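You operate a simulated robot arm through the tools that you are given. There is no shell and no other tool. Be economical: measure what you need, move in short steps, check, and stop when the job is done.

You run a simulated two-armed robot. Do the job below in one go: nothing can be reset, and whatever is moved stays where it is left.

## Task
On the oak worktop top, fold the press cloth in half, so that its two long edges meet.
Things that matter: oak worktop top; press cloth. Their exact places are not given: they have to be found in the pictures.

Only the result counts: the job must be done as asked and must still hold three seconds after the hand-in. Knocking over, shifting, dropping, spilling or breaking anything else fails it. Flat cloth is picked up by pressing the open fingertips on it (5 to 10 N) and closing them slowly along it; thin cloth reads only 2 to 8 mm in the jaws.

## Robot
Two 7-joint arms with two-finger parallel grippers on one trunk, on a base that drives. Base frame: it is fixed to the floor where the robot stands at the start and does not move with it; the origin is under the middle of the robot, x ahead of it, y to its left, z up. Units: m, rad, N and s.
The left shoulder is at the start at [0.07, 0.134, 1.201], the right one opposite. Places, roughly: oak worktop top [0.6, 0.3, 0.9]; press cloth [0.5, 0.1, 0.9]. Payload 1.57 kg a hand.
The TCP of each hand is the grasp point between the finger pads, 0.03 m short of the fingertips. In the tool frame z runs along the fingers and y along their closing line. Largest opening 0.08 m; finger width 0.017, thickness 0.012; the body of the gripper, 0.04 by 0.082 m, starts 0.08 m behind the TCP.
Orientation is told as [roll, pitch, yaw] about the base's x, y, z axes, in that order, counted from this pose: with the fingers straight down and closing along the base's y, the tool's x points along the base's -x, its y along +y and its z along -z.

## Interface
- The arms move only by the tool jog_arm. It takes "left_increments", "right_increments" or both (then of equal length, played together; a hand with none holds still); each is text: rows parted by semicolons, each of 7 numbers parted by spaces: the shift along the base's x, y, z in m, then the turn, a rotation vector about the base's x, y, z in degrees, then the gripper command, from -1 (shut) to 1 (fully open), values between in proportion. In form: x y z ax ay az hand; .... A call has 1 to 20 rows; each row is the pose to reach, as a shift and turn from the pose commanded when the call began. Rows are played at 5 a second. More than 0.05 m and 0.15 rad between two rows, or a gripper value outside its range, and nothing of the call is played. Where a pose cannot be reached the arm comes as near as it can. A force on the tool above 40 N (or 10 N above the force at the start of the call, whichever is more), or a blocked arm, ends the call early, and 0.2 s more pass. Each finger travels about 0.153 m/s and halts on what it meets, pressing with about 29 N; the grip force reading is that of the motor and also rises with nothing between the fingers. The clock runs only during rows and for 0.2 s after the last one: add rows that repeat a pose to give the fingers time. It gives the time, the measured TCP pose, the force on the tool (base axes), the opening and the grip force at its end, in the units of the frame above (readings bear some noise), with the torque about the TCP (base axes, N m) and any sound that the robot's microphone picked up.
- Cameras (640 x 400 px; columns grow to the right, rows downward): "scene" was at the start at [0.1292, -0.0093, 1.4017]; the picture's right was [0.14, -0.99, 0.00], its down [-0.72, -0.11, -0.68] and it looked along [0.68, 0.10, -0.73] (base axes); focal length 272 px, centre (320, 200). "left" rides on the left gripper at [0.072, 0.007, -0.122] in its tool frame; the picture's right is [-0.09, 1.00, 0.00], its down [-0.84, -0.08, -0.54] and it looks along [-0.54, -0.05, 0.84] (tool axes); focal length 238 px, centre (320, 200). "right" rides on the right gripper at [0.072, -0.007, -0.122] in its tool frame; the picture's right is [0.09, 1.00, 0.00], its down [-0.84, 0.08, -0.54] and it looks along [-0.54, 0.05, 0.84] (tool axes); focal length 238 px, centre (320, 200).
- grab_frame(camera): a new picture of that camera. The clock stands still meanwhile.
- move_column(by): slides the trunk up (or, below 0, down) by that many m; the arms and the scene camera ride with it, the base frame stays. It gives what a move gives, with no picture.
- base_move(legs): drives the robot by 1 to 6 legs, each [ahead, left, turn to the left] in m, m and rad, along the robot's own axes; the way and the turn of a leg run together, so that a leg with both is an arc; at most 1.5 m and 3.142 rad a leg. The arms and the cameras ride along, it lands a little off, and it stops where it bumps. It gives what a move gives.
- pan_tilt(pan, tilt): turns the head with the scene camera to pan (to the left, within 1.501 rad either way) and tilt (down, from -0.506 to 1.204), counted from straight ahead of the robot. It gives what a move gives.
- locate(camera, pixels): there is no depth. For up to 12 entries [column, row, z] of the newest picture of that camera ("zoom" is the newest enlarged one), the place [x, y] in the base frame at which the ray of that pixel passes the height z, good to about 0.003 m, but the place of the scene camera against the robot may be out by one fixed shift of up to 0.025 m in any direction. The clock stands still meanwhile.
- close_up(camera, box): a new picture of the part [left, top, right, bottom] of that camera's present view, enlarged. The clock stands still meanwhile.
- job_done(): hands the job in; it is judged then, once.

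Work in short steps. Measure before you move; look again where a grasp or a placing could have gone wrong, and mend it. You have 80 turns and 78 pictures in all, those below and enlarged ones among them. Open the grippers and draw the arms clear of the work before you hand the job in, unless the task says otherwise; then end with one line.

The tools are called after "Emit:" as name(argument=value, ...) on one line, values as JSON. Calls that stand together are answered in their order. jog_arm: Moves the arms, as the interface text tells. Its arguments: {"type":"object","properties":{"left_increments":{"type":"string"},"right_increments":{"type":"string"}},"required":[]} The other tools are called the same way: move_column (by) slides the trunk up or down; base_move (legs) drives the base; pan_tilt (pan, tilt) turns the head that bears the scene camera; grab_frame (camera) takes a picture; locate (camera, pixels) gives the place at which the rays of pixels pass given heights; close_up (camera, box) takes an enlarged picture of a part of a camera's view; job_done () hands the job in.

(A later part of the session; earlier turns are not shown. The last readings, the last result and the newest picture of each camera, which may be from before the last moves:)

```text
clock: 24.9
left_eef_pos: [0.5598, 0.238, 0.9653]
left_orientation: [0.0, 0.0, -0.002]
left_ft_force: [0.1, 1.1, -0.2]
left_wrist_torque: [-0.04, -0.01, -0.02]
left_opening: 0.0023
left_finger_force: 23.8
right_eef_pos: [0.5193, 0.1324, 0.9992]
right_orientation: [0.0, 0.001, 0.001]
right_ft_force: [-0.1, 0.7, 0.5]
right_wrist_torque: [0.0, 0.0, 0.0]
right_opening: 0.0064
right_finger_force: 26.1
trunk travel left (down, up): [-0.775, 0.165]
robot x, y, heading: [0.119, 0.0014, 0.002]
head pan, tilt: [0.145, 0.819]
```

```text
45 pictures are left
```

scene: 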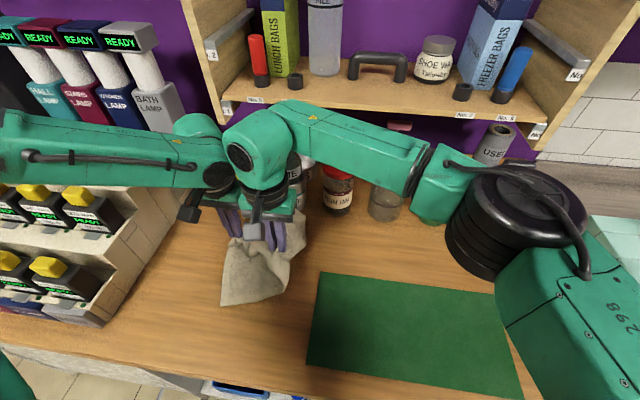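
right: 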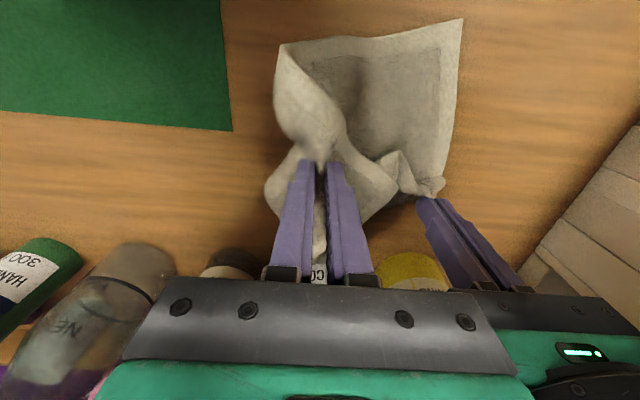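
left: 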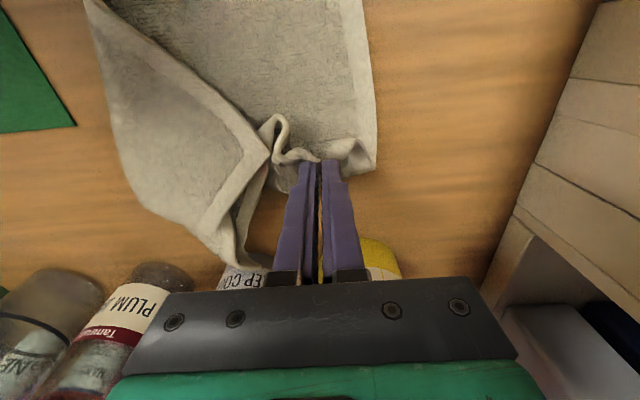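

The flap is held at 6.4 mm. I pull it over to the right in a low arc while the left hand anchors.

Emit:
jog_arm(right_increments="0 -0.03 0.01 0 0 0 -1; 0 -0.06 0.01 0 0 0 -1; 0 -0.09 0.005 0 0 0 -1; 0 -0.11 -0.01 0 0 0 -1; -0.005 -0.13 -0.03 0 0 0 -1; -0.005 -0.13 -0.03 0 0 0 -1")

Emit:
grab_frame(camera="scene")

Emit:
grab_frame(camera="right")

```text
clock: 26.3
left_eef_pos: [0.5597, 0.2388, 0.9644]
left_orientation: [0.001, 0.001, 0.003]
left_ft_force: [-0.2, -0.7, 0.1]
left_wrist_torque: [-0.01, -0.01, -0.01]
left_opening: 0.0019
left_finger_force: 24.0
right_eef_pos: [0.5149, -0.0011, 0.9674]
right_orientation: [-0.004, -0.001, 0.001]
right_ft_force: [-0.1, 0.4, -0.4]
right_wrist_torque: [-0.02, -0.03, -0.01]
right_opening: 0.0041
right_finger_force: 24.6
trunk travel left (down, up): [-0.775, 0.165]
robot x, y, heading: [0.1184, -0.0007, -0.002]
head pan, tilt: [0.145, 0.819]
```

```text
44 pictures are left
```

scene: 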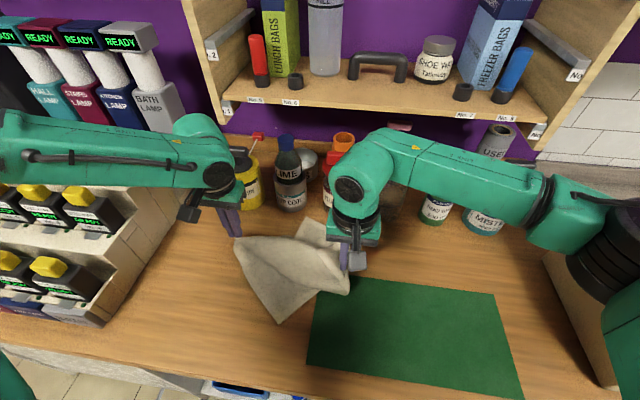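

```text
43 pictures are left
```

right: 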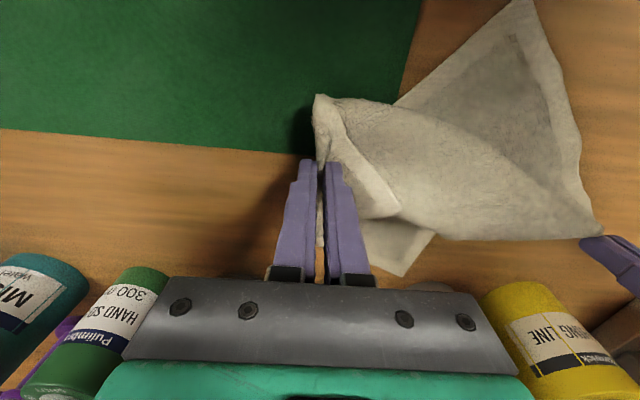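

The flap has mostly unfolded. I lower the right hand, release, and lift clear to see the state.

Emit:
jog_arm(right_increments="-0.015 -0.01 -0.01 0 0 0 -1; -0.025 -0.02 -0.022 0 0 0 -1; -0.025 -0.02 -0.026 0 0 0 -1; -0.025 -0.02 -0.026 0 0 0 -0.4; -0.025 -0.02 -0.026 0 0 0 0; -0.025 -0.02 0 0 0 0 0; -0.025 -0.04 0.04 0 0 0 0; -0.025 -0.08 0.06 0 0 0 0; -0.025 -0.12 0.08 0 0 0 0; -0.025 -0.15 0.1 0 0 0 0")

Emit:
grab_frame(camera="scene")

Emit:
grab_frame(camera="right")

```text
clock: 28.5
left_eef_pos: [0.5585, 0.2372, 0.9645]
left_orientation: [0.002, -0.002, 0.001]
left_ft_force: [0.7, -0.8, 0.1]
left_wrist_torque: [-0.03, -0.01, 0.01]
left_opening: 0.0023
left_finger_force: 24.1
right_eef_pos: [0.4889, -0.1479, 1.0685]
right_orientation: [0.0, -0.001, 0.001]
right_ft_force: [-0.1, 0.3, -0.2]
right_wrist_torque: [0.03, -0.02, 0.0]
right_opening: 0.0401
right_finger_force: 0.0
trunk travel left (down, up): [-0.775, 0.165]
robot x, y, heading: [0.1188, -0.0006, 0.003]
head pan, tilt: [0.145, 0.819]
```

```text
42 pictures are left
```

scene: 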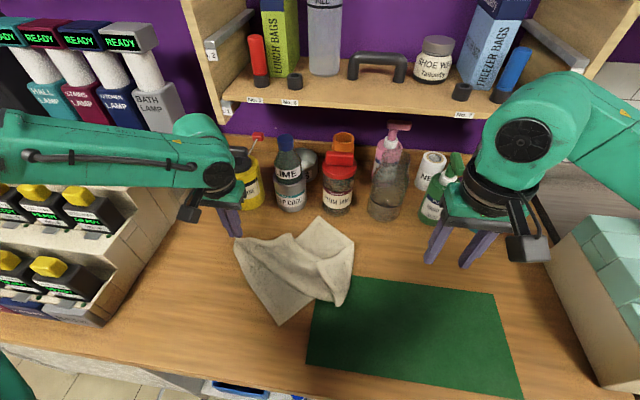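

```text
41 pictures are left
```

right: 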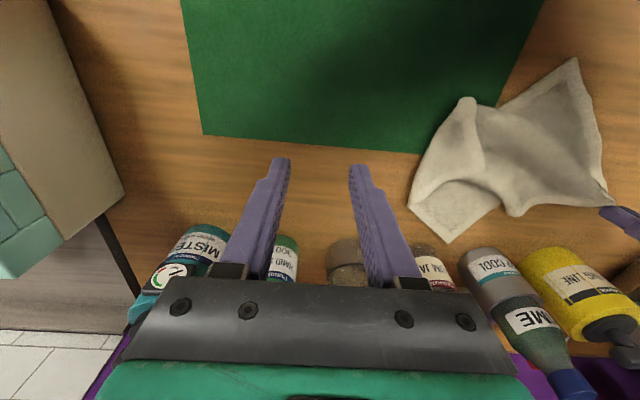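

Emit:
close_up(camera="scene", box=[200, 190, 380, 340])

Emit:
close_up(camera="right", box=[390, 50, 620, 260])

Emit:
locate(camera="right", pixels=[[575, 58, 0.905], [450, 242, 0.905], [410, 205, 0.905], [425, 150, 0.91], [466, 98, 0.915], [500, 200, 0.91], [605, 190, 0.93]])

```text
2.67 times, centred on (290, 265) of scene
```

zoom: 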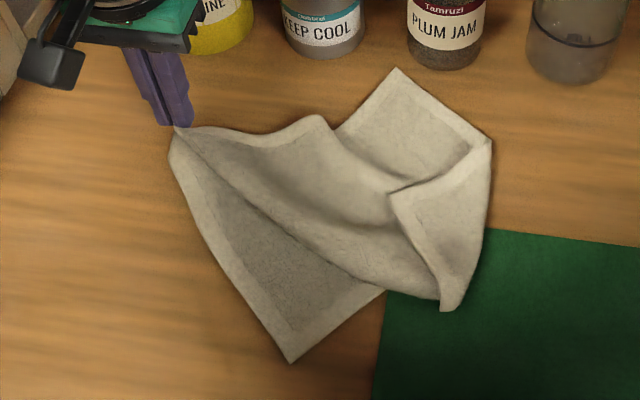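

```text
1.90 times, centred on (505, 155) of right
```

zoom: 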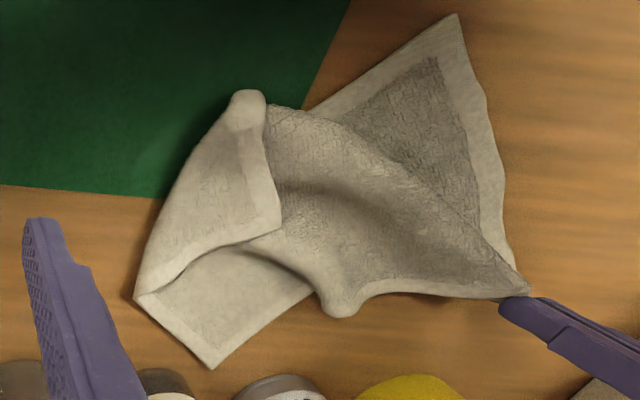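

```text
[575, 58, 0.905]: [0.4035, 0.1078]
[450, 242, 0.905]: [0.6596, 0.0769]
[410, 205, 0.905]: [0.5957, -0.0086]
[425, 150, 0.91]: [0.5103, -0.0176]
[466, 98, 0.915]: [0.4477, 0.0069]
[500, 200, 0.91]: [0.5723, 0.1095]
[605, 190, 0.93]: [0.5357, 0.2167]
```

The layout is clear now. A is in the left hand, B is flat at about (0.66,0.077) by the bottles, D is at (0.40,0.11), and the C corner is flipped over. The best cure is to grip B, so that the cloth hangs from its long edge AB. First I draw the cloth back from the bottles with the left hand.

Emit:
jog_arm(left_increments="-0.025 0.005 0 0 0 0 -1; -0.05 0.01 0 0 0 0 -1; -0.075 0.015 0 0 0 0 -1; -0.10 0.02 0 0 0 0 -1; -0.12 0.025 0 0 0 0 -1; -0.12 0.025 0 0 0 0 -1")

Emit:
grab_frame(camera="scene")

Emit:
grab_frame(camera="right")

```text
clock: 29.9
left_eef_pos: [0.4572, 0.2581, 0.9625]
left_orientation: [0.001, 0.0, 0.0]
left_ft_force: [0.2, 0.1, 0.2]
left_wrist_torque: [0.02, -0.02, -0.01]
left_opening: 0.0022
left_finger_force: 24.6
left hand out of reach, approached as far as the arm can: row 5, 6
right_eef_pos: [0.4896, -0.1482, 1.0682]
right_orientation: [-0.001, 0.0, 0.002]
right_ft_force: [-0.6, -0.5, -0.3]
right_wrist_torque: [0.03, 0.04, -0.02]
right_opening: 0.0397
right_finger_force: 0.0
trunk travel left (down, up): [-0.775, 0.165]
robot x, y, heading: [0.1186, -0.0017, -0.004]
head pan, tilt: [0.145, 0.819]
```

```text
38 pictures are left
```

scene: 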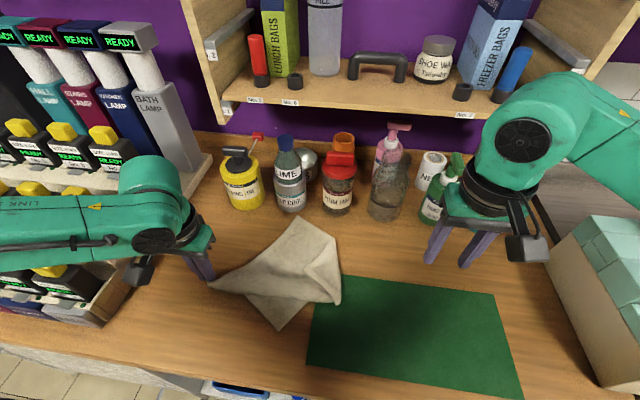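

```text
37 pictures are left
```

right: 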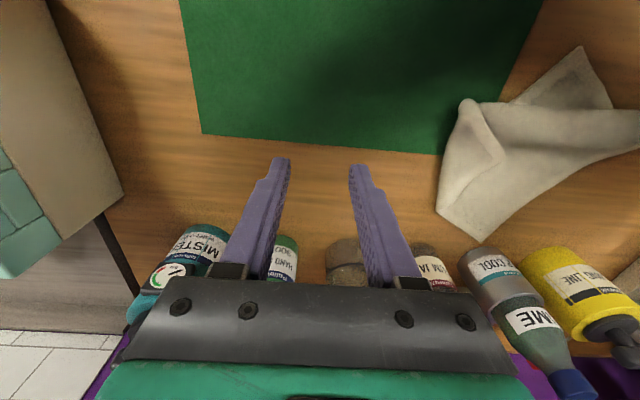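

Pulling back helped: edge AB now runs fairly straight. I look closer at corner B.

Emit:
close_up(camera="right", box=[420, 40, 640, 250])

Emit:
locate(camera="right", pixels=[[478, 242, 0.907], [437, 208, 0.907], [520, 212, 0.907], [560, 180, 0.907], [582, 47, 0.905], [468, 100, 0.915], [500, 160, 0.915]])

```text
1.90 times, centred on (530, 145) of right
```

zoom: 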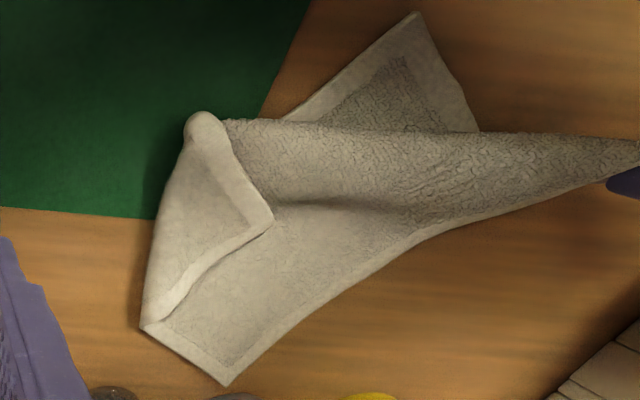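

```text
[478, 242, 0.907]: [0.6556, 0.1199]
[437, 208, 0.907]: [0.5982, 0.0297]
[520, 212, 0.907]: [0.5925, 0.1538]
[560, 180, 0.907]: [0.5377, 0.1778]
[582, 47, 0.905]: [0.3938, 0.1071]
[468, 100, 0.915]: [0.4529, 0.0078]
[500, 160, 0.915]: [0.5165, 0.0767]
```

AB is now a straight, open edge with B at (0.655,0.12). Backing the base 0.08 m draws it clear of the bottles and restores the left arm's reach.

Emit:
base_move(legs=[[-0.08, 0, 0]])

Emit:
grab_frame(camera="right")

Emit:
grab_frame(camera="scene")

```text
clock: 31.0
left_eef_pos: [0.382, 0.2565, 0.9616]
left_orientation: [-0.001, 0.001, 0.0]
left_ft_force: [-1.5, 0.8, -0.9]
left_wrist_torque: [0.0, 0.0, -0.02]
left_opening: 0.0023
left_finger_force: 23.9
right_eef_pos: [0.4126, -0.1471, 1.0674]
right_orientation: [0.0, 0.001, 0.0]
right_ft_force: [-0.3, 0.2, 0.7]
right_wrist_torque: [0.0, -0.02, 0.01]
right_opening: 0.0399
right_finger_force: 0.0
trunk travel left (down, up): [-0.775, 0.165]
robot x, y, heading: [0.0374, -0.0009, 0.0]
head pan, tilt: [0.145, 0.819]
```

```text
35 pictures are left
```

right: 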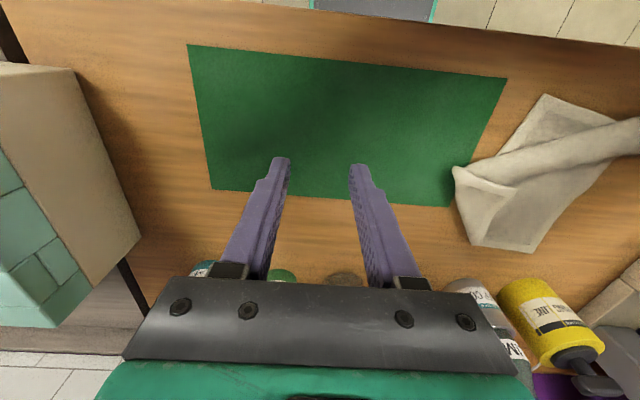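

```text
34 pictures are left
```

scene: 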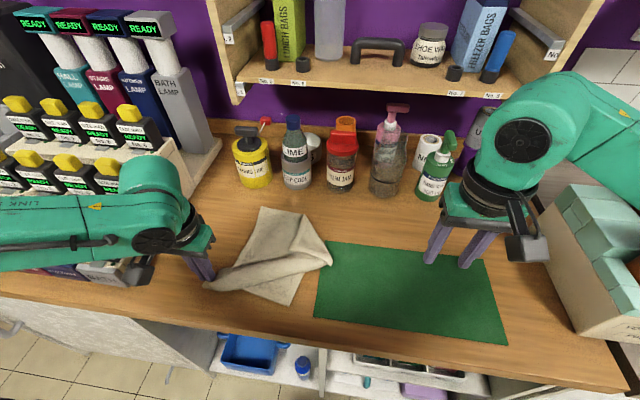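

B is now at right pixel (531,252) and the BC-side corner is at (473,243). I locate these and the edge line.

Emit:
locate(camera="right", pixels=[[531, 252, 0.907], [473, 243, 0.907], [575, 197, 0.907], [610, 162, 0.91], [455, 170, 0.915], [545, 95, 0.905]])

Emit:
close_up(camera="scene", box=[190, 190, 350, 320])

```text
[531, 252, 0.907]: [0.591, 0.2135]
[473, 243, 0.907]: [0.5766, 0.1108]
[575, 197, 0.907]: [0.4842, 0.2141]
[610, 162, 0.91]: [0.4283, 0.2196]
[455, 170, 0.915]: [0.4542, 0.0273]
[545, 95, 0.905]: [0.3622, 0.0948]
```

```text
3.08 times, centred on (270, 255) of scene
```

zoom: 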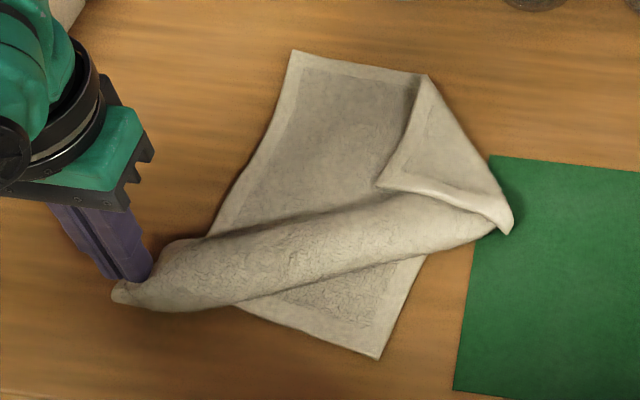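

I'll take B by its AB edge with the jaws closing along x, so the right hand turns +90° about z on its way to a viewing point near B.

Emit:
jog_arm(right_increments="0.012 0.028 0 0 0 8.3 -0.1; 0.024 0.056 0 0 0 16.6 -0.1; 0.036 0.084 0 0 0 25 -0.1; 0.048 0.112 0 0 0 33.3 -0.1; 0.06 0.14 0 0 0 41.5 -0.1; 0.072 0.168 0 0 0 49.8 -0.1; 0.084 0.196 -0.01 0 0 58 -0.1; 0.096 0.224 -0.015 0 0 66.3 -0.1; 0.108 0.252 -0.02 0 0 74.6 -0.1; 0.12 0.28 -0.03 0 0 82.5 -0.1; 0.13 0.305 -0.04 0 0 90 -0.1; 0.13 0.305 -0.04 0 0 90 -0.1")

Emit:
grab_frame(camera="right")

Emit:
grab_frame(camera="scene")

```text
clock: 33.6
left_eef_pos: [0.3793, 0.2566, 0.9616]
left_orientation: [-0.001, 0.0, 0.0]
left_ft_force: [-0.6, -0.2, 0.1]
left_wrist_torque: [-0.02, 0.01, -0.06]
left_opening: 0.0025
left_finger_force: 24.1
right_eef_pos: [0.4081, 0.0485, 1.059]
right_orientation: [-0.161, -0.042, 1.251]
right_ft_force: [-0.7, 0.5, 0.0]
right_wrist_torque: [0.01, 0.02, 0.02]
right_opening: 0.0358
right_finger_force: 0.0
right hand out of reach, approached as far as the arm can: row 7, 8, 9, 10, 11, 12
trunk travel left (down, up): [-0.775, 0.165]
robot x, y, heading: [0.0369, -0.0006, -0.001]
head pan, tilt: [0.145, 0.819]
```

```text
32 pictures are left
```

right: 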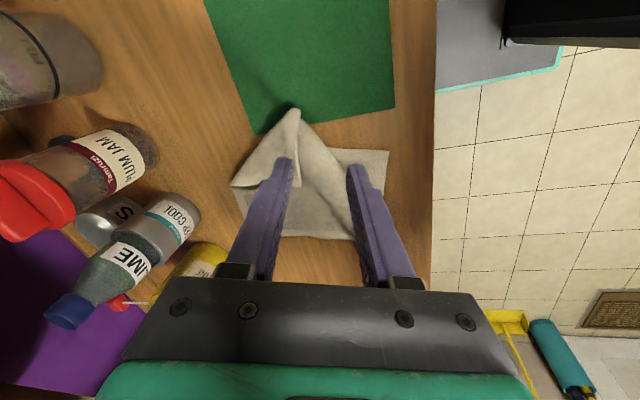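

```text
31 pictures are left
```

scene: 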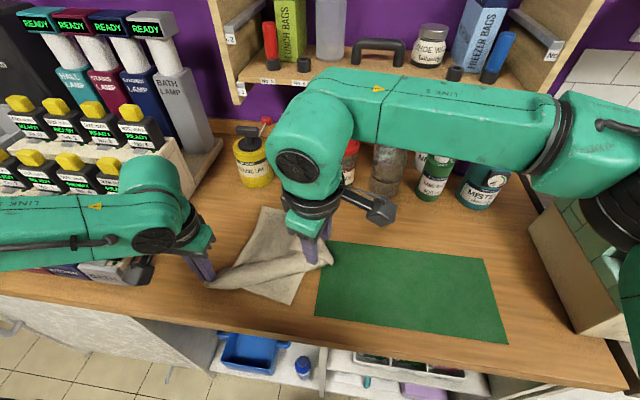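

The turned pose is out of the right arm's reach there. Instead I'll swap roles: carry A to the right with the left hand, regrip A with the right hand, and take B with the left. First the right hand unturns and withdraws.

Emit:
jog_arm(right_increments="-0.003 -0.027 0.004 0.65 0.78 -7.17 0; -0.006 -0.054 0.008 1.3 1.56 -14.3 0; -0.009 -0.081 0.01 1.95 2.34 -21.5 0; -0.012 -0.108 0.01 2.6 3.1 -28.7 0; -0.015 -0.135 0.01 3.25 3.9 -35.8 0; -0.018 -0.162 0.01 3.9 4.7 -43 0; -0.021 -0.189 0.01 4.5 5.5 -50.2 0; -0.024 -0.216 0.01 5.2 6.2 -57.4 0; -0.027 -0.243 0.01 5.85 7 -64.5 0; -0.03 -0.27 0.01 6.5 7.8 -71.7 0; -0.03 -0.3 0.01 6.5 7.8 -71.7 0")

```text
clock: 36.0
left_eef_pos: [0.3778, 0.2563, 0.9624]
left_orientation: [0.001, -0.003, -0.001]
left_ft_force: [-0.7, 0.7, -0.4]
left_wrist_torque: [0.02, -0.03, 0.0]
left_opening: 0.0023
left_finger_force: 23.6
right_eef_pos: [0.3831, -0.244, 1.0759]
right_orientation: [0.0, -0.002, -0.009]
right_ft_force: [0.2, -0.4, 0.2]
right_wrist_torque: [0.0, -0.01, -0.04]
right_opening: 0.0401
right_finger_force: 0.0
trunk travel left (down, up): [-0.775, 0.165]
robot x, y, heading: [0.0397, 0.001, 0.002]
head pan, tilt: [0.145, 0.819]
```

The right hand is clear. The left hand carries A up, over to the right to about (0.44,-0.06), and lowers it.

Emit:
jog_arm(left_increments="0.005 -0.03 0.03 0 0 0 -1; 0.012 -0.065 0.06 0 0 0 -1; 0.02 -0.1 0.08 0 0 0 -1; 0.028 -0.14 0.09 0 0 0 -1; 0.036 -0.18 0.09 0 0 0 -1; 0.044 -0.22 0.08 0 0 0 -1; 0.052 -0.255 0.06 0 0 0 -1; 0.058 -0.285 0.03 0 0 0 -1; 0.06 -0.31 0 0 0 0 -1; 0.06 -0.32 -0.018 0 0 0 -1; 0.06 -0.32 -0.022 0 0 0 -1")

Emit:
grab_frame(camera="scene")

Emit:
grab_frame(camera="left")

```text
clock: 38.4
left_eef_pos: [0.4076, 0.0436, 0.9847]
left_orientation: [0.0, -0.003, 0.0]
left_ft_force: [-0.5, -1.1, -0.1]
left_wrist_torque: [0.05, 0.01, -0.05]
left_opening: 0.0023
left_finger_force: 24.1
left hand out of reach, approached as far as the arm can: row 7, 8, 9, 10, 11
right_eef_pos: [0.3832, -0.2421, 1.0754]
right_orientation: [0.0, -0.001, -0.007]
right_ft_force: [0.4, 0.4, -0.6]
right_wrist_torque: [0.02, 0.0, -0.03]
right_opening: 0.0402
right_finger_force: 0.1
trunk travel left (down, up): [-0.775, 0.165]
robot x, y, heading: [0.042, -0.0009, 0.001]
head pan, tilt: [0.145, 0.819]
```

```text
30 pictures are left
```

scene: 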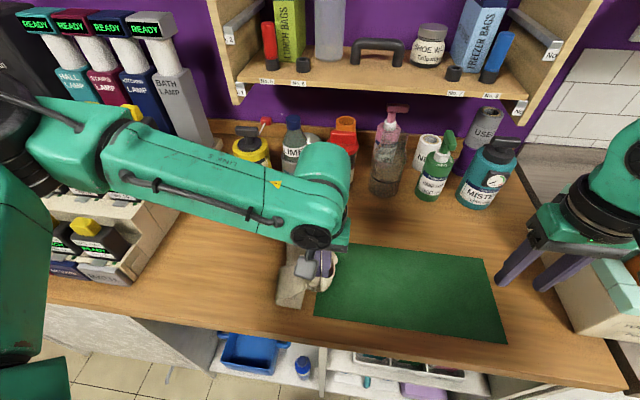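

```text
29 pictures are left
```

left: 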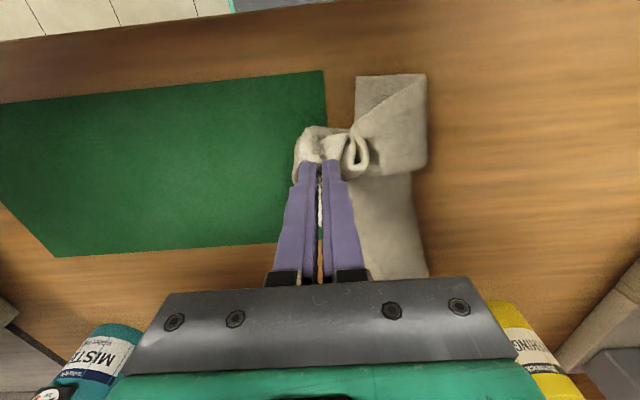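

A is now at (0.41,0.04). I lower it, release, and withdraw the left hand up and left, then look.

Emit:
jog_arm(left_increments="0 0 -0.02 0 0 0 -1; 0 0 -0.04 0 0 0 -1; 0 0 -0.04 0 0 0 -0.5; 0 0 -0.04 0 0 0 0; 0 0 -0.02 0 0 0 0; 0 0 0.02 0 0 0 0; 0 0.03 0.05 0 0 0 0; 0 0.07 0.07 0 0 0 0; 0 0.11 0.08 0 0 0 0; 0 0.15 0.08 0 0 0 0; 0 0.19 0.08 0 0 0 0; 0 0.23 0.08 0 0 0 0", right_increments="0 0 0 0 0 0 0; 0 0 0 0 0 0 0; 0 0 0 0 0 0 0; 0 0 0 0 0 0 0; 0 0 0 0 0 0 0; 0 0 0 0 0 0 0; 0 0.02 0 0 0 0 0; 0 0.04 0 0 0 0 0; 0 0.06 0 0 0 0 0; 0 0.08 0 0 0 0 0; 0 0.11 0 0 0 0 0; 0 0.14 0 0 0 0 0")

Emit:
grab_frame(camera="right")

Emit:
close_up(camera="scene", box=[220, 200, 400, 330])

```text
clock: 41.0
left_eef_pos: [0.4033, 0.2776, 1.0621]
left_orientation: [-0.002, 0.0, -0.002]
left_ft_force: [-0.1, 0.3, -0.2]
left_wrist_torque: [-0.03, 0.01, 0.0]
left_opening: 0.0399
left_finger_force: 0.1
left hand out of reach, approached as far as the arm can: row 1, 2, 3, 4, 5
right_eef_pos: [0.3831, -0.1007, 1.074]
right_orientation: [0.0, -0.001, -0.01]
right_ft_force: [-0.2, 0.0, 0.6]
right_wrist_torque: [-0.04, -0.02, 0.04]
right_opening: 0.0401
right_finger_force: 0.1
trunk travel left (down, up): [-0.775, 0.165]
robot x, y, heading: [0.0387, -0.0016, 0.001]
head pan, tilt: [0.145, 0.819]
```

```text
28 pictures are left
```

right: 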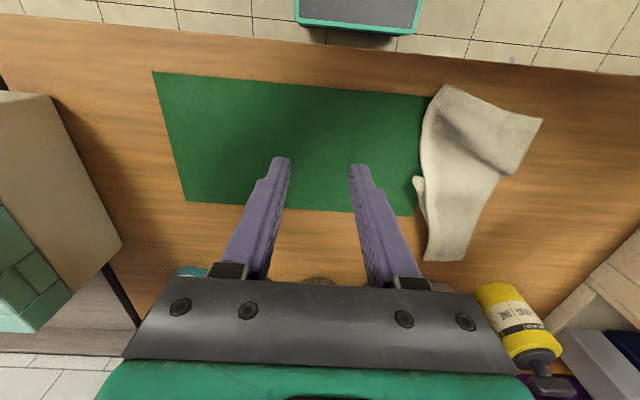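

```text
3.08 times, centred on (310, 265) of scene
```

zoom: 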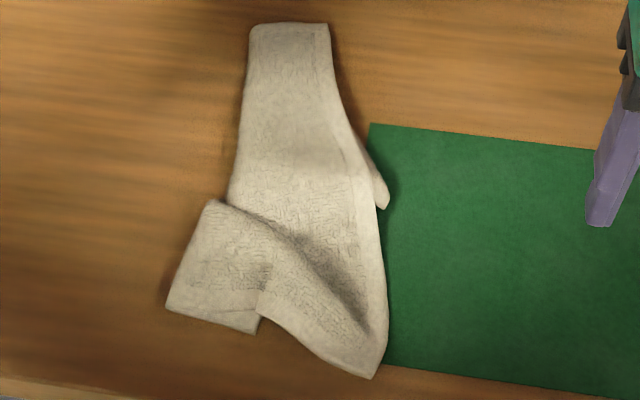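

The cloth now lies as a tidy strip with a hemmed straight edge on its right. I measure the strip to identify the edges.

Emit:
close_up(camera="right", box=[390, 70, 570, 280])

Emit:
locate(camera="right", pixels=[[424, 260, 0.907], [465, 260, 0.907], [416, 180, 0.907], [440, 86, 0.908], [543, 119, 0.908], [515, 172, 0.908], [422, 150, 0.91]])

```text
1.90 times, centred on (480, 175) of right
```

zoom: 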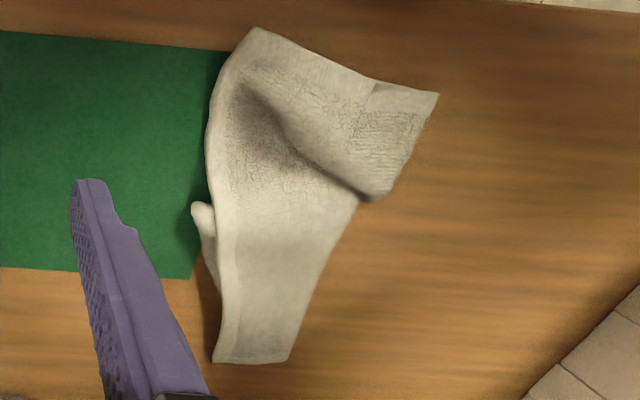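

```text
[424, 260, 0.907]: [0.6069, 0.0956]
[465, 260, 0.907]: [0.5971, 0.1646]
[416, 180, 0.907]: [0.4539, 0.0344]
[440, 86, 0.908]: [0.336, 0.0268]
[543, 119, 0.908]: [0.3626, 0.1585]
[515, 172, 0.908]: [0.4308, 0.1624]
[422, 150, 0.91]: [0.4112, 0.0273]
```

The right-hand edge runs from P (0.607,0.096) to Q (0.336,0.027), about 0.28 m, so it is a long edge. The left hand will take P and the right hand Q, and the cloth will then hang from that edge. First I drive ahead 0.05 for reach.

Emit:
base_move(legs=[[0.055, 0, 0]])

Emit:
jog_arm(left_increments="0.03 -0.03 0 0 0 0 -0.4; 0.06 -0.06 0 0 0 0 -0.4; 0.09 -0.09 0 0 0 0 -0.4; 0.12 -0.12 -0.02 0 0 0 -0.4; 0.138 -0.15 -0.04 0 0 0 -0.4; 0.138 -0.155 -0.07 0 0 0 -0.4; 0.138 -0.155 -0.1 0 0 0 -0.4; 0.138 -0.155 -0.1 0 0 0 -0.4", right_increments="-0.015 0.03 0 0 0 0 -0.4; -0.03 0.06 0 0 0 0 -0.4; -0.045 0.09 0 0 0 0 -0.4; -0.06 0.12 -0.02 0 0 0 -0.4; -0.075 0.15 -0.04 0 0 0 -0.4; -0.091 0.17 -0.07 0 0 0 -0.4; -0.091 0.17 -0.1 0 0 0 -0.4; -0.091 0.17 -0.1 0 0 0 -0.4")

Emit:
grab_frame(camera="right")

Emit:
grab_frame(camera="left")

```text
clock: 41.9
left_eef_pos: [0.4538, 0.2749, 1.0656]
left_orientation: [0.0, -0.006, -0.001]
left_ft_force: [-0.6, -0.2, -0.1]
left_wrist_torque: [-0.03, -0.05, 0.01]
left_opening: 0.0396
left_finger_force: 0.0
right_eef_pos: [0.4344, -0.1042, 1.0764]
right_orientation: [0.0, -0.006, -0.008]
right_ft_force: [-0.7, -0.4, -1.0]
right_wrist_torque: [0.0, -0.04, -0.02]
right_opening: 0.04
right_finger_force: 0.0
trunk travel left (down, up): [-0.775, 0.165]
robot x, y, heading: [0.0943, -0.0007, -0.0]
head pan, tilt: [0.145, 0.819]
```

```text
clock: 43.7
left_eef_pos: [0.5861, 0.1311, 0.9659]
left_orientation: [0.001, -0.001, 0.0]
left_ft_force: [-0.3, 0.0, 0.1]
left_wrist_torque: [0.0, 0.03, 0.0]
left_opening: 0.0242
left_finger_force: 0.0
left hand out of reach, approached as far as the arm can: row 6, 7, 8
right_eef_pos: [0.348, 0.0674, 0.9726]
right_orientation: [0.0, -0.003, -0.007]
right_ft_force: [0.6, -0.1, -0.4]
right_wrist_torque: [0.02, 0.01, -0.02]
right_opening: 0.024
right_finger_force: 0.1
trunk travel left (down, up): [-0.775, 0.165]
robot x, y, heading: [0.0941, 0.0002, 0.001]
head pan, tilt: [0.145, 0.819]
```

```text
25 pictures are left
```

right: 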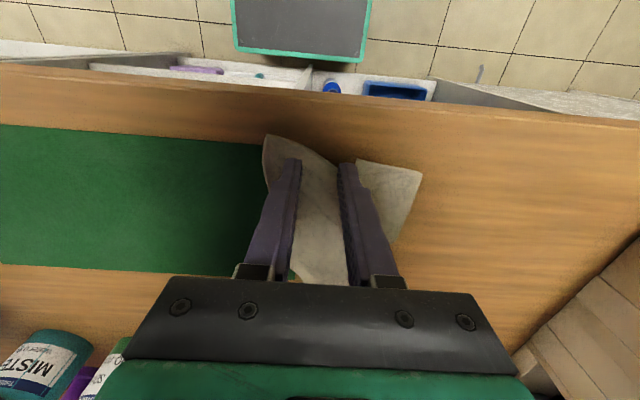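

```text
24 pictures are left
```

left: 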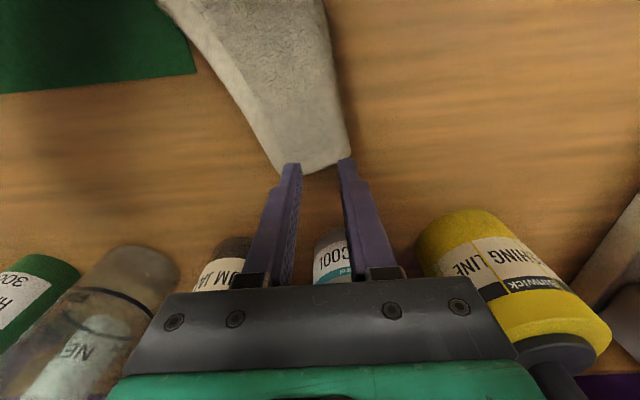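

I measure the far end (left view (280,165) to (350,155)) and the near corner (right view (265,140)) to fine-place the fingers.

Emit:
locate(camera="left", pixels=[[308, 174, 0.908], [350, 156, 0.908], [278, 165, 0.908], [335, 164, 0.908]])

Emit:
locate(camera="right", pixels=[[264, 138, 0.908], [300, 143, 0.908], [335, 163, 0.908], [358, 160, 0.91], [422, 172, 0.91]])

Emit:
close_up(camera="left", box=[240, 90, 400, 190])

```text
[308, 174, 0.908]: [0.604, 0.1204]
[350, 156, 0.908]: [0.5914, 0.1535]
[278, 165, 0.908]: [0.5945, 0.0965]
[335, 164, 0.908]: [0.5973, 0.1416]
```

```text
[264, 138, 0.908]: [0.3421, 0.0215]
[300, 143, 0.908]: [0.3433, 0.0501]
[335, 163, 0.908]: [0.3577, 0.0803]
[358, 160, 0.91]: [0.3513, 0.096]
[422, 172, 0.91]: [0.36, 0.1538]
```

```text
4.00 times, centred on (320, 140) of left
```

zoom: 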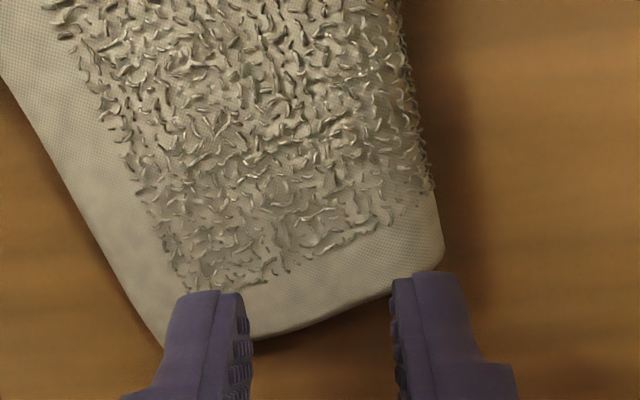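

P's corner, with hems on both sides, sits between the left tips. I narrow both jaws to 18 mm, shift the right hand to (0.358,0.060), and descend to near contact.

Emit:
jog_arm(left_increments="0 0 -0.015 0 0 0 -0.55; 0 0 -0.028 0 0 0 -0.55; 0 0 -0.030 0 0 0 -0.55; 0 0 -0.031 0 0 0 -0.55", right_increments="0.01 -0.007 -0.01 0 0 0 -0.55; 0.01 -0.007 -0.025 0 0 0 -0.55; 0.01 -0.007 -0.034 0 0 0 -0.55; 0.01 -0.007 -0.036 0 0 0 -0.55")

```text
clock: 44.7
left_eef_pos: [0.5783, 0.1383, 0.9427]
left_orientation: [-0.001, -0.002, -0.002]
left_ft_force: [0.4, -0.1, 0.1]
left_wrist_torque: [-0.03, 0.02, -0.02]
left_opening: 0.0178
left_finger_force: 0.0
left hand out of reach, approached as far as the arm can: row 1, 2, 3, 4
right_eef_pos: [0.3598, 0.0582, 0.936]
right_orientation: [-0.001, -0.002, -0.008]
right_ft_force: [0.3, -0.6, 0.3]
right_wrist_torque: [-0.01, 0.01, 0.01]
right_opening: 0.018
right_finger_force: 0.0
trunk travel left (down, up): [-0.775, 0.165]
robot x, y, heading: [0.0948, -0.0002, 0.002]
head pan, tilt: [0.145, 0.819]
```

The left arm is at its limit and sliding, so I lift both hands, drive 0.05 m ahead, and reposition.

Emit:
jog_arm(left_increments="-0.01 0 0.03 0 0 0 -0.55; -0.04 0 0.05 0 0 0 -0.55; -0.04 0 0.05 0 0 0 -0.55", right_increments="-0.01 0 0.03 0 0 0 -0.55; -0.03 0 0.05 0 0 0 -0.55; -0.03 0 0.05 0 0 0 -0.55")

Emit:
base_move(legs=[[0.05, 0, 0]])

Emit:
jog_arm(left_increments="0 0 0 0 0 0 -0.55")

```text
clock: 45.5
left_eef_pos: [0.5379, 0.1361, 0.9949]
left_orientation: [0.0, 0.0, 0.002]
left_ft_force: [0.4, 0.1, 0.2]
left_wrist_torque: [-0.05, 0.0, 0.02]
left_opening: 0.0179
left_finger_force: 0.0
right_eef_pos: [0.3292, 0.0589, 0.9872]
right_orientation: [0.0, -0.001, -0.006]
right_ft_force: [-0.5, -0.4, -0.2]
right_wrist_torque: [0.01, 0.05, 0.02]
right_opening: 0.018
right_finger_force: 0.0
trunk travel left (down, up): [-0.775, 0.165]
robot x, y, heading: [0.0951, 0.0013, -0.0]
head pan, tilt: [0.145, 0.819]
```

```text
clock: 46.5
left_eef_pos: [0.5659, 0.1362, 0.9937]
left_orientation: [0.002, 0.0, 0.003]
left_ft_force: [0.2, 0.7, 0.2]
left_wrist_torque: [0.0, 0.09, -0.01]
left_opening: 0.0181
left_finger_force: 0.2
right_eef_pos: [0.3566, 0.0597, 0.9864]
right_orientation: [-0.001, -0.001, -0.004]
right_ft_force: [0.5, -0.2, 0.7]
right_wrist_torque: [-0.02, 0.03, -0.02]
right_opening: 0.0181
right_finger_force: 0.0
trunk travel left (down, up): [-0.775, 0.165]
robot x, y, heading: [0.1208, -0.0028, 0.005]
head pan, tilt: [0.145, 0.819]
stopped in leg 1: the robot was blocked; the commanded pose is now the measured one
```

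```text
clock: 46.9
left_eef_pos: [0.5619, 0.1369, 0.9965]
left_orientation: [0.0, -0.002, 0.004]
left_ft_force: [0.3, 0.6, -0.4]
left_wrist_torque: [-0.01, -0.03, -0.01]
left_opening: 0.0178
left_finger_force: 0.0
right_eef_pos: [0.3519, 0.0594, 0.988]
right_orientation: [0.0, -0.004, -0.003]
right_ft_force: [0.1, 0.1, 0.6]
right_wrist_torque: [0.0, -0.06, -0.02]
right_opening: 0.0179
right_finger_force: 0.0
trunk travel left (down, up): [-0.775, 0.165]
robot x, y, heading: [0.1191, -0.0011, 0.004]
head pan, tilt: [0.145, 0.819]
```

The base reached its limit at x=0.12. I reposition over P and Q at near-contact height and look through both wrist cameras.

Emit:
jog_arm(left_increments="0.015 -0.005 -0.02 0 0 0 -0.55; 0.03 -0.011 -0.04 0 0 0 -0.55; 0.03 -0.011 -0.053 0 0 0 -0.55; 0.03 -0.011 -0.055 0 0 0 -0.55", right_increments="0.003 0 -0.02 0 0 0 -0.55; 0.007 0 -0.035 0 0 0 -0.55; 0.007 0 -0.045 0 0 0 -0.55; 0.007 0 -0.048 0 0 0 -0.55")

Emit:
grab_frame(camera="left")

Emit:
grab_frame(camera="right")

```text
clock: 47.9
left_eef_pos: [0.5917, 0.1263, 0.941]
left_orientation: [0.0, -0.001, 0.004]
left_ft_force: [-0.8, 0.0, 0.2]
left_wrist_torque: [0.03, -0.03, -0.01]
left_opening: 0.018
left_finger_force: 0.1
right_eef_pos: [0.3598, 0.0585, 0.9409]
right_orientation: [0.0, 0.0, -0.004]
right_ft_force: [0.3, 0.4, 0.5]
right_wrist_torque: [-0.01, 0.0, 0.0]
right_opening: 0.0178
right_finger_force: 0.0
trunk travel left (down, up): [-0.775, 0.165]
robot x, y, heading: [0.1203, -0.0002, 0.006]
head pan, tilt: [0.145, 0.819]
```

```text
22 pictures are left
```

left: 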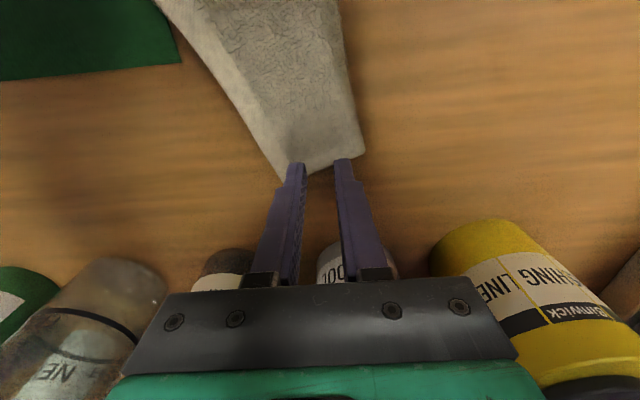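

```text
21 pictures are left
```

right: 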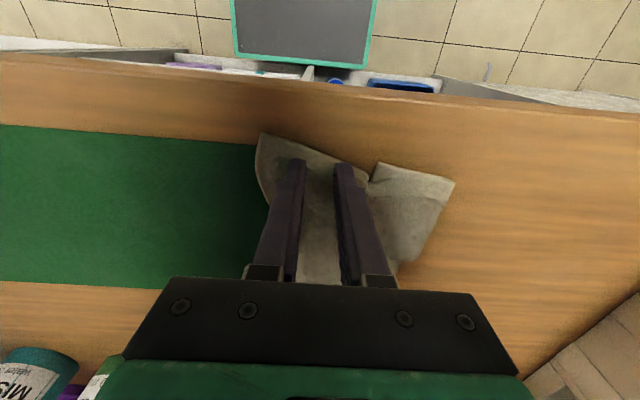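

Both are placed well. I press down gently.

Emit:
jog_arm(left_increments="-0.002 0 -0.003 0 0 0 -0.55; -0.002 0 -0.006 0 0 0 -0.55; -0.002 0 -0.0075 0 0 0 -0.55; -0.002 0 -0.0075 0 0 0 -0.55", right_increments="0.002 0 -0.003 0 0 0 -0.55; 0.002 0 -0.005 0 0 0 -0.55; 0.002 0 -0.0065 0 0 0 -0.55; 0.002 0 -0.0065 0 0 0 -0.55")

```text
clock: 48.9
left_eef_pos: [0.5876, 0.1255, 0.9361]
left_orientation: [-0.001, -0.003, 0.004]
left_ft_force: [0.5, -0.3, 1.4]
left_wrist_torque: [0.03, 0.03, 0.02]
left_opening: 0.0179
left_finger_force: 0.1
left hand out of reach, approached as far as the arm can: row 2, 3, 4
right_eef_pos: [0.3613, 0.0594, 0.9353]
right_orientation: [0.0, -0.002, -0.003]
right_ft_force: [0.0, 0.6, 2.5]
right_wrist_torque: [-0.04, -0.02, -0.04]
right_opening: 0.0179
right_finger_force: 0.0
trunk travel left (down, up): [-0.775, 0.165]
robot x, y, heading: [0.1198, 0.0019, 0.005]
head pan, tilt: [0.145, 0.819]
```

The left arm is at its vertical limit, so lowering the trunk will help. I raise the hands 6 cm, slide the trunk down 6 cm, and check the pose.

Emit:
jog_arm(left_increments="0 0 0.03 0 0 0 -0.55; 0 0 0.06 0 0 0 -0.55; 0 0 0.065 0 0 0 -0.55; 0 0 0.065 0 0 0 -0.55", right_increments="0 0 0.03 0 0 0 -0.55; 0 0 0.06 0 0 0 -0.55; 0 0 0.065 0 0 0 -0.55; 0 0 0.065 0 0 0 -0.55")

Emit:
move_column(by=-0.06)

Emit:
jog_arm(left_increments="0 0 0 0 0 0 -0.55; 0 0 0 0 0 0 -0.55")

```text
clock: 49.9
left_eef_pos: [0.5886, 0.1284, 0.9972]
left_orientation: [0.0, 0.001, 0.003]
left_ft_force: [0.5, -0.3, 0.2]
left_wrist_torque: [0.01, 0.02, 0.03]
left_opening: 0.0181
left_finger_force: 0.1
right_eef_pos: [0.3601, 0.0594, 1.0016]
right_orientation: [0.001, -0.003, -0.004]
right_ft_force: [0.0, 0.3, -0.1]
right_wrist_torque: [-0.01, 0.0, 0.0]
right_opening: 0.0181
right_finger_force: 0.1
trunk travel left (down, up): [-0.775, 0.165]
robot x, y, heading: [0.1253, -0.0028, -0.001]
head pan, tilt: [0.145, 0.819]
```

```text
clock: 50.9
left_eef_pos: [0.5886, 0.1269, 0.9379]
left_orientation: [0.0, -0.002, 0.005]
left_ft_force: [0.5, 0.6, 0.6]
left_wrist_torque: [0.01, 0.03, -0.01]
left_opening: 0.0179
left_finger_force: 0.0
right_eef_pos: [0.3612, 0.0598, 0.9399]
right_orientation: [0.0, -0.002, -0.005]
right_ft_force: [0.1, 0.4, 0.0]
right_wrist_torque: [0.03, 0.03, 0.0]
right_opening: 0.0179
right_finger_force: 0.2
trunk travel left (down, up): [-0.715, 0.225]
robot x, y, heading: [0.1223, 0.0009, 0.004]
head pan, tilt: [0.145, 0.819]
```

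```text
clock: 51.5
left_eef_pos: [0.5889, 0.1276, 0.937]
left_orientation: [0.0, -0.004, 0.004]
left_ft_force: [0.1, -0.1, 0.5]
left_wrist_torque: [-0.03, -0.05, 0.0]
left_opening: 0.0183
left_finger_force: 0.0
right_eef_pos: [0.3615, 0.0595, 0.9405]
right_orientation: [0.0, -0.002, -0.004]
right_ft_force: [-0.6, -0.1, 0.4]
right_wrist_torque: [0.04, 0.0, -0.05]
right_opening: 0.0181
right_finger_force: 0.0
trunk travel left (down, up): [-0.715, 0.225]
robot x, y, heading: [0.1182, 0.0004, 0.006]
head pan, tilt: [0.145, 0.819]
```

Now I press again in small steps.

Emit:
jog_arm(left_increments="0.003 -0.002 -0.002 0 0 0 -0.55; 0.003 -0.002 -0.004 0 0 0 -0.55; 0.003 -0.002 -0.005 0 0 0 -0.55; 0.003 -0.002 -0.005 0 0 0 -0.55", right_increments="0 0 -0.003 0 0 0 -0.55; 0 0 -0.006 0 0 0 -0.55; 0 0 -0.0075 0 0 0 -0.55; 0 0 -0.0075 0 0 0 -0.55")

```text
clock: 52.5
left_eef_pos: [0.5915, 0.1261, 0.9336]
left_orientation: [0.0, -0.005, 0.005]
left_ft_force: [2.3, 2.4, 14.8]
left_wrist_torque: [0.17, 0.04, -0.02]
left_opening: 0.0182
left_finger_force: 0.3
right_eef_pos: [0.3605, 0.0599, 0.9343]
right_orientation: [0.0, -0.002, -0.004]
right_ft_force: [1.6, 0.6, 6.2]
right_wrist_torque: [0.01, -0.03, 0.01]
right_opening: 0.018
right_finger_force: 0.1
trunk travel left (down, up): [-0.715, 0.225]
robot x, y, heading: [0.1199, -0.0008, -0.0]
head pan, tilt: [0.145, 0.819]
```

Left is at 14.8 N, so I ease it up about 1.3 mm; right is fine at 6 N. Then I close both slowly and lift 3 cm.

Emit:
jog_arm(left_increments="0 0 0.0013 0 0 0 -0.55; 0 0 0.0013 0 0 0 -0.6; 0 0 0.0013 0 0 0 -0.66; 0 0 0.0013 0 0 0 -0.72; 0 0 0.0013 0 0 0 -0.78; 0 0 0.0013 0 0 0 -0.84; 0 0 0.0013 0 0 0 -0.9; 0 0 0.0013 0 0 0 -1; 0 0 0.0013 0 0 0 -1; 0 0 0.0013 0 0 0 -1; -0.003 0 0.015 0 0 0 -1; -0.006 0 0.03 0 0 0 -1; -0.006 0 0.03 0 0 0 -1", right_increments="0 0 0 0 0 0 -0.55; 0 0 0 0 0 0 -0.6; 0 0 0 0 0 0 -0.66; 0 0 0 0 0 0 -0.72; 0 0 0 0 0 0 -0.78; 0 0 0 0 0 0 -0.84; 0 0 0 0 0 0 -0.9; 0 0 0 0 0 0 -1; 0 0 0 0 0 0 -1; 0 0 0 0 0 0 -1; 0.003 0 0.015 0 0 0 -1; 0.006 0 0.03 0 0 0 -1; 0.006 0 0.03 0 0 0 -1")

Emit:
grab_frame(camera="left")

Emit:
grab_frame(camera="right")

```text
clock: 55.3
left_eef_pos: [0.586, 0.126, 0.9611]
left_orientation: [-0.001, 0.0, 0.004]
left_ft_force: [0.6, 0.3, 0.7]
left_wrist_torque: [0.03, 0.02, 0.02]
left_opening: 0.0001
left_finger_force: 21.3
right_eef_pos: [0.369, 0.0588, 0.9619]
right_orientation: [0.0, -0.001, -0.003]
right_ft_force: [-0.6, -1.2, -0.2]
right_wrist_torque: [-0.01, 0.0, -0.03]
right_opening: 0.0
right_finger_force: 21.5
trunk travel left (down, up): [-0.715, 0.225]
robot x, y, heading: [0.119, 0.0016, 0.003]
head pan, tilt: [0.145, 0.819]
```

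```text
20 pictures are left
```

left: 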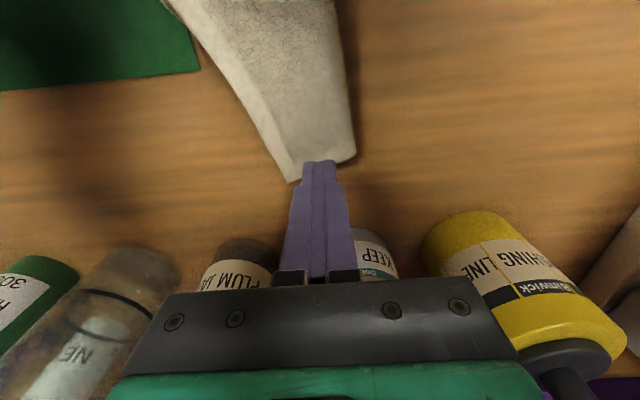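

```text
19 pictures are left
```

right: 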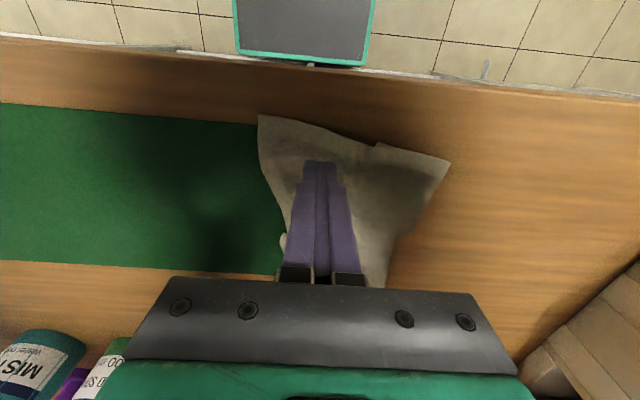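

Both slipped because the jaws gathered too little cloth. I open wider (30 mm and 36 mm), press again at the same spots with slightly more force, and read it.

Emit:
jog_arm(left_increments="0.004 0 0 0 0 0 -0.25; 0.004 0 0 0 0 0 -0.25; 0.004 0 -0.015 0 0 0 -0.25; 0.004 0 -0.025 0 0 0 -0.25; 0.004 0 -0.029 0 0 0 -0.25; 0.004 0 -0.029 0 0 0 -0.25", right_increments="-0.005 0.002 0 0 0 0 -0.1; -0.005 0.002 0 0 0 0 -0.1; -0.005 0.002 -0.015 0 0 0 -0.1; -0.005 0.002 -0.025 0 0 0 -0.1; -0.005 0.002 -0.0305 0 0 0 -0.1; -0.005 0.002 -0.0305 0 0 0 -0.1")

```text
clock: 56.7
left_eef_pos: [0.5897, 0.1251, 0.9355]
left_orientation: [-0.001, -0.001, 0.006]
left_ft_force: [1.8, -0.1, 7.5]
left_wrist_torque: [0.07, -0.03, -0.01]
left_opening: 0.03
left_finger_force: 0.1
right_eef_pos: [0.364, 0.0608, 0.9328]
right_orientation: [0.002, -0.003, -0.005]
right_ft_force: [2.6, 0.9, 9.3]
right_wrist_torque: [0.01, -0.09, 0.01]
right_opening: 0.0358
right_finger_force: 0.2
trunk travel left (down, up): [-0.715, 0.225]
robot x, y, heading: [0.1215, -0.0012, 0.001]
head pan, tilt: [0.145, 0.819]
```

Left reads 7.5 N and right 9.3 N, both in range. I close slowly without lifting and read the openings.

Emit:
jog_arm(left_increments="0 0 0 0 0 0 -0.3; 0 0 0 0 0 0 -0.36; 0 0 0 0 0 0 -0.42; 0 0 0 0 0 0 -0.48; 0 0 0 0 0 0 -0.54; 0 0 0 0 0 0 -0.6; 0 0 0 0 0 0 -0.66; 0 0 0 0 0 0 -0.72; 0 0 0 0 0 0 -0.78; 0 0 0 0 0 0 -0.84; 0 0 0 0 0 0 -0.9; 0 0 0 0 0 0 -0.96; 0 0 0 0 0 0 -1; 0 0 0 0 0 0 -1; 0 0 0 0 0 0 -1", right_increments="0 0 0 0 0 0 -0.15; 0 0 0 0 0 0 -0.22; 0 0 0 0 0 0 -0.29; 0 0 0 0 0 0 -0.36; 0 0 0 0 0 0 -0.43; 0 0 0 0 0 0 -0.5; 0 0 0 0 0 0 -0.57; 0 0 0 0 0 0 -0.64; 0 0 0 0 0 0 -0.71; 0 0 0 0 0 0 -0.78; 0 0 0 0 0 0 -0.85; 0 0 0 0 0 0 -0.92; 0 0 0 0 0 0 -1; 0 0 0 0 0 0 -1; 0 0 0 0 0 0 -1")

```text
clock: 59.9
left_eef_pos: [0.5871, 0.126, 0.9357]
left_orientation: [0.001, -0.003, 0.003]
left_ft_force: [0.4, 1.2, 9.5]
left_wrist_torque: [0.06, 0.06, 0.0]
left_opening: 0.0046
left_finger_force: 25.2
right_eef_pos: [0.3606, 0.0624, 0.9323]
right_orientation: [0.0, -0.004, -0.004]
right_ft_force: [0.0, 0.4, 11.1]
right_wrist_torque: [0.02, -0.02, 0.01]
right_opening: 0.0047
right_finger_force: 25.6
trunk travel left (down, up): [-0.715, 0.225]
robot x, y, heading: [0.1195, -0.0036, 0.006]
head pan, tilt: [0.145, 0.819]
```

Both hold cloth now, at 4.6 and 4.7 mm. I lift high while swinging the hands until the long edge lies along y, so the cloth hangs from it.

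Emit:
jog_arm(left_increments="0 0 0.03 0 0 0 -1; -0.01 0.01 0.06 0 0 0 -1; -0.025 0.02 0.09 0 0 0 -1; -0.04 0.03 0.12 0 0 0 -1; -0.055 0.04 0.15 0 0 0 -1; -0.075 0.052 0.18 0 0 0 -1; -0.092 0.064 0.21 0 0 0 -1; -0.108 0.074 0.235 0 0 0 -1; -0.108 0.074 0.235 0 0 0 -1; -0.108 0.074 0.235 0 0 0 -1", right_increments="0 0 0.03 0 0 0 -1; 0.012 -0.012 0.06 0 0 0 -1; 0.028 -0.025 0.09 0 0 0 -1; 0.044 -0.04 0.12 0 0 0 -1; 0.062 -0.054 0.15 0 0 0 -1; 0.082 -0.07 0.18 0 0 0 -1; 0.102 -0.085 0.21 0 0 0 -1; 0.119 -0.097 0.235 0 0 0 -1; 0.119 -0.097 0.235 0 0 0 -1; 0.119 -0.097 0.235 0 0 0 -1")

Emit:
grab_frame(camera="scene")

```text
clock: 62.1
left_eef_pos: [0.4822, 0.1989, 1.1685]
left_orientation: [0.0, -0.001, 0.005]
left_ft_force: [0.5, -1.4, -1.3]
left_wrist_torque: [0.0, -0.01, 0.02]
left_opening: 0.0044
left_finger_force: 24.8
right_eef_pos: [0.479, -0.0365, 1.169]
right_orientation: [-0.001, -0.002, -0.004]
right_ft_force: [-0.1, 0.6, -0.6]
right_wrist_torque: [0.07, 0.0, 0.02]
right_opening: 0.0047
right_finger_force: 25.4
trunk travel left (down, up): [-0.715, 0.225]
robot x, y, heading: [0.1213, -0.0, 0.0]
head pan, tilt: [0.145, 0.819]
```

```text
18 pictures are left
```

scene: 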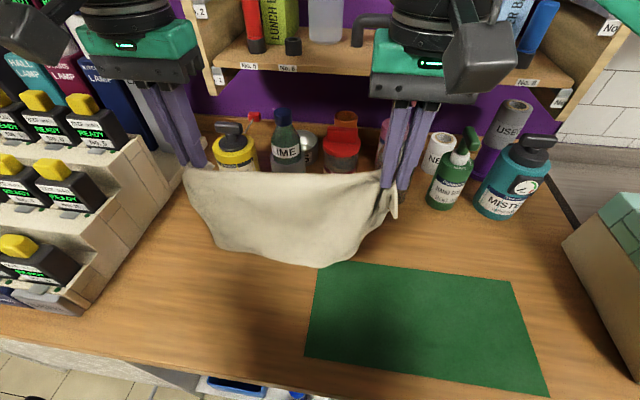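

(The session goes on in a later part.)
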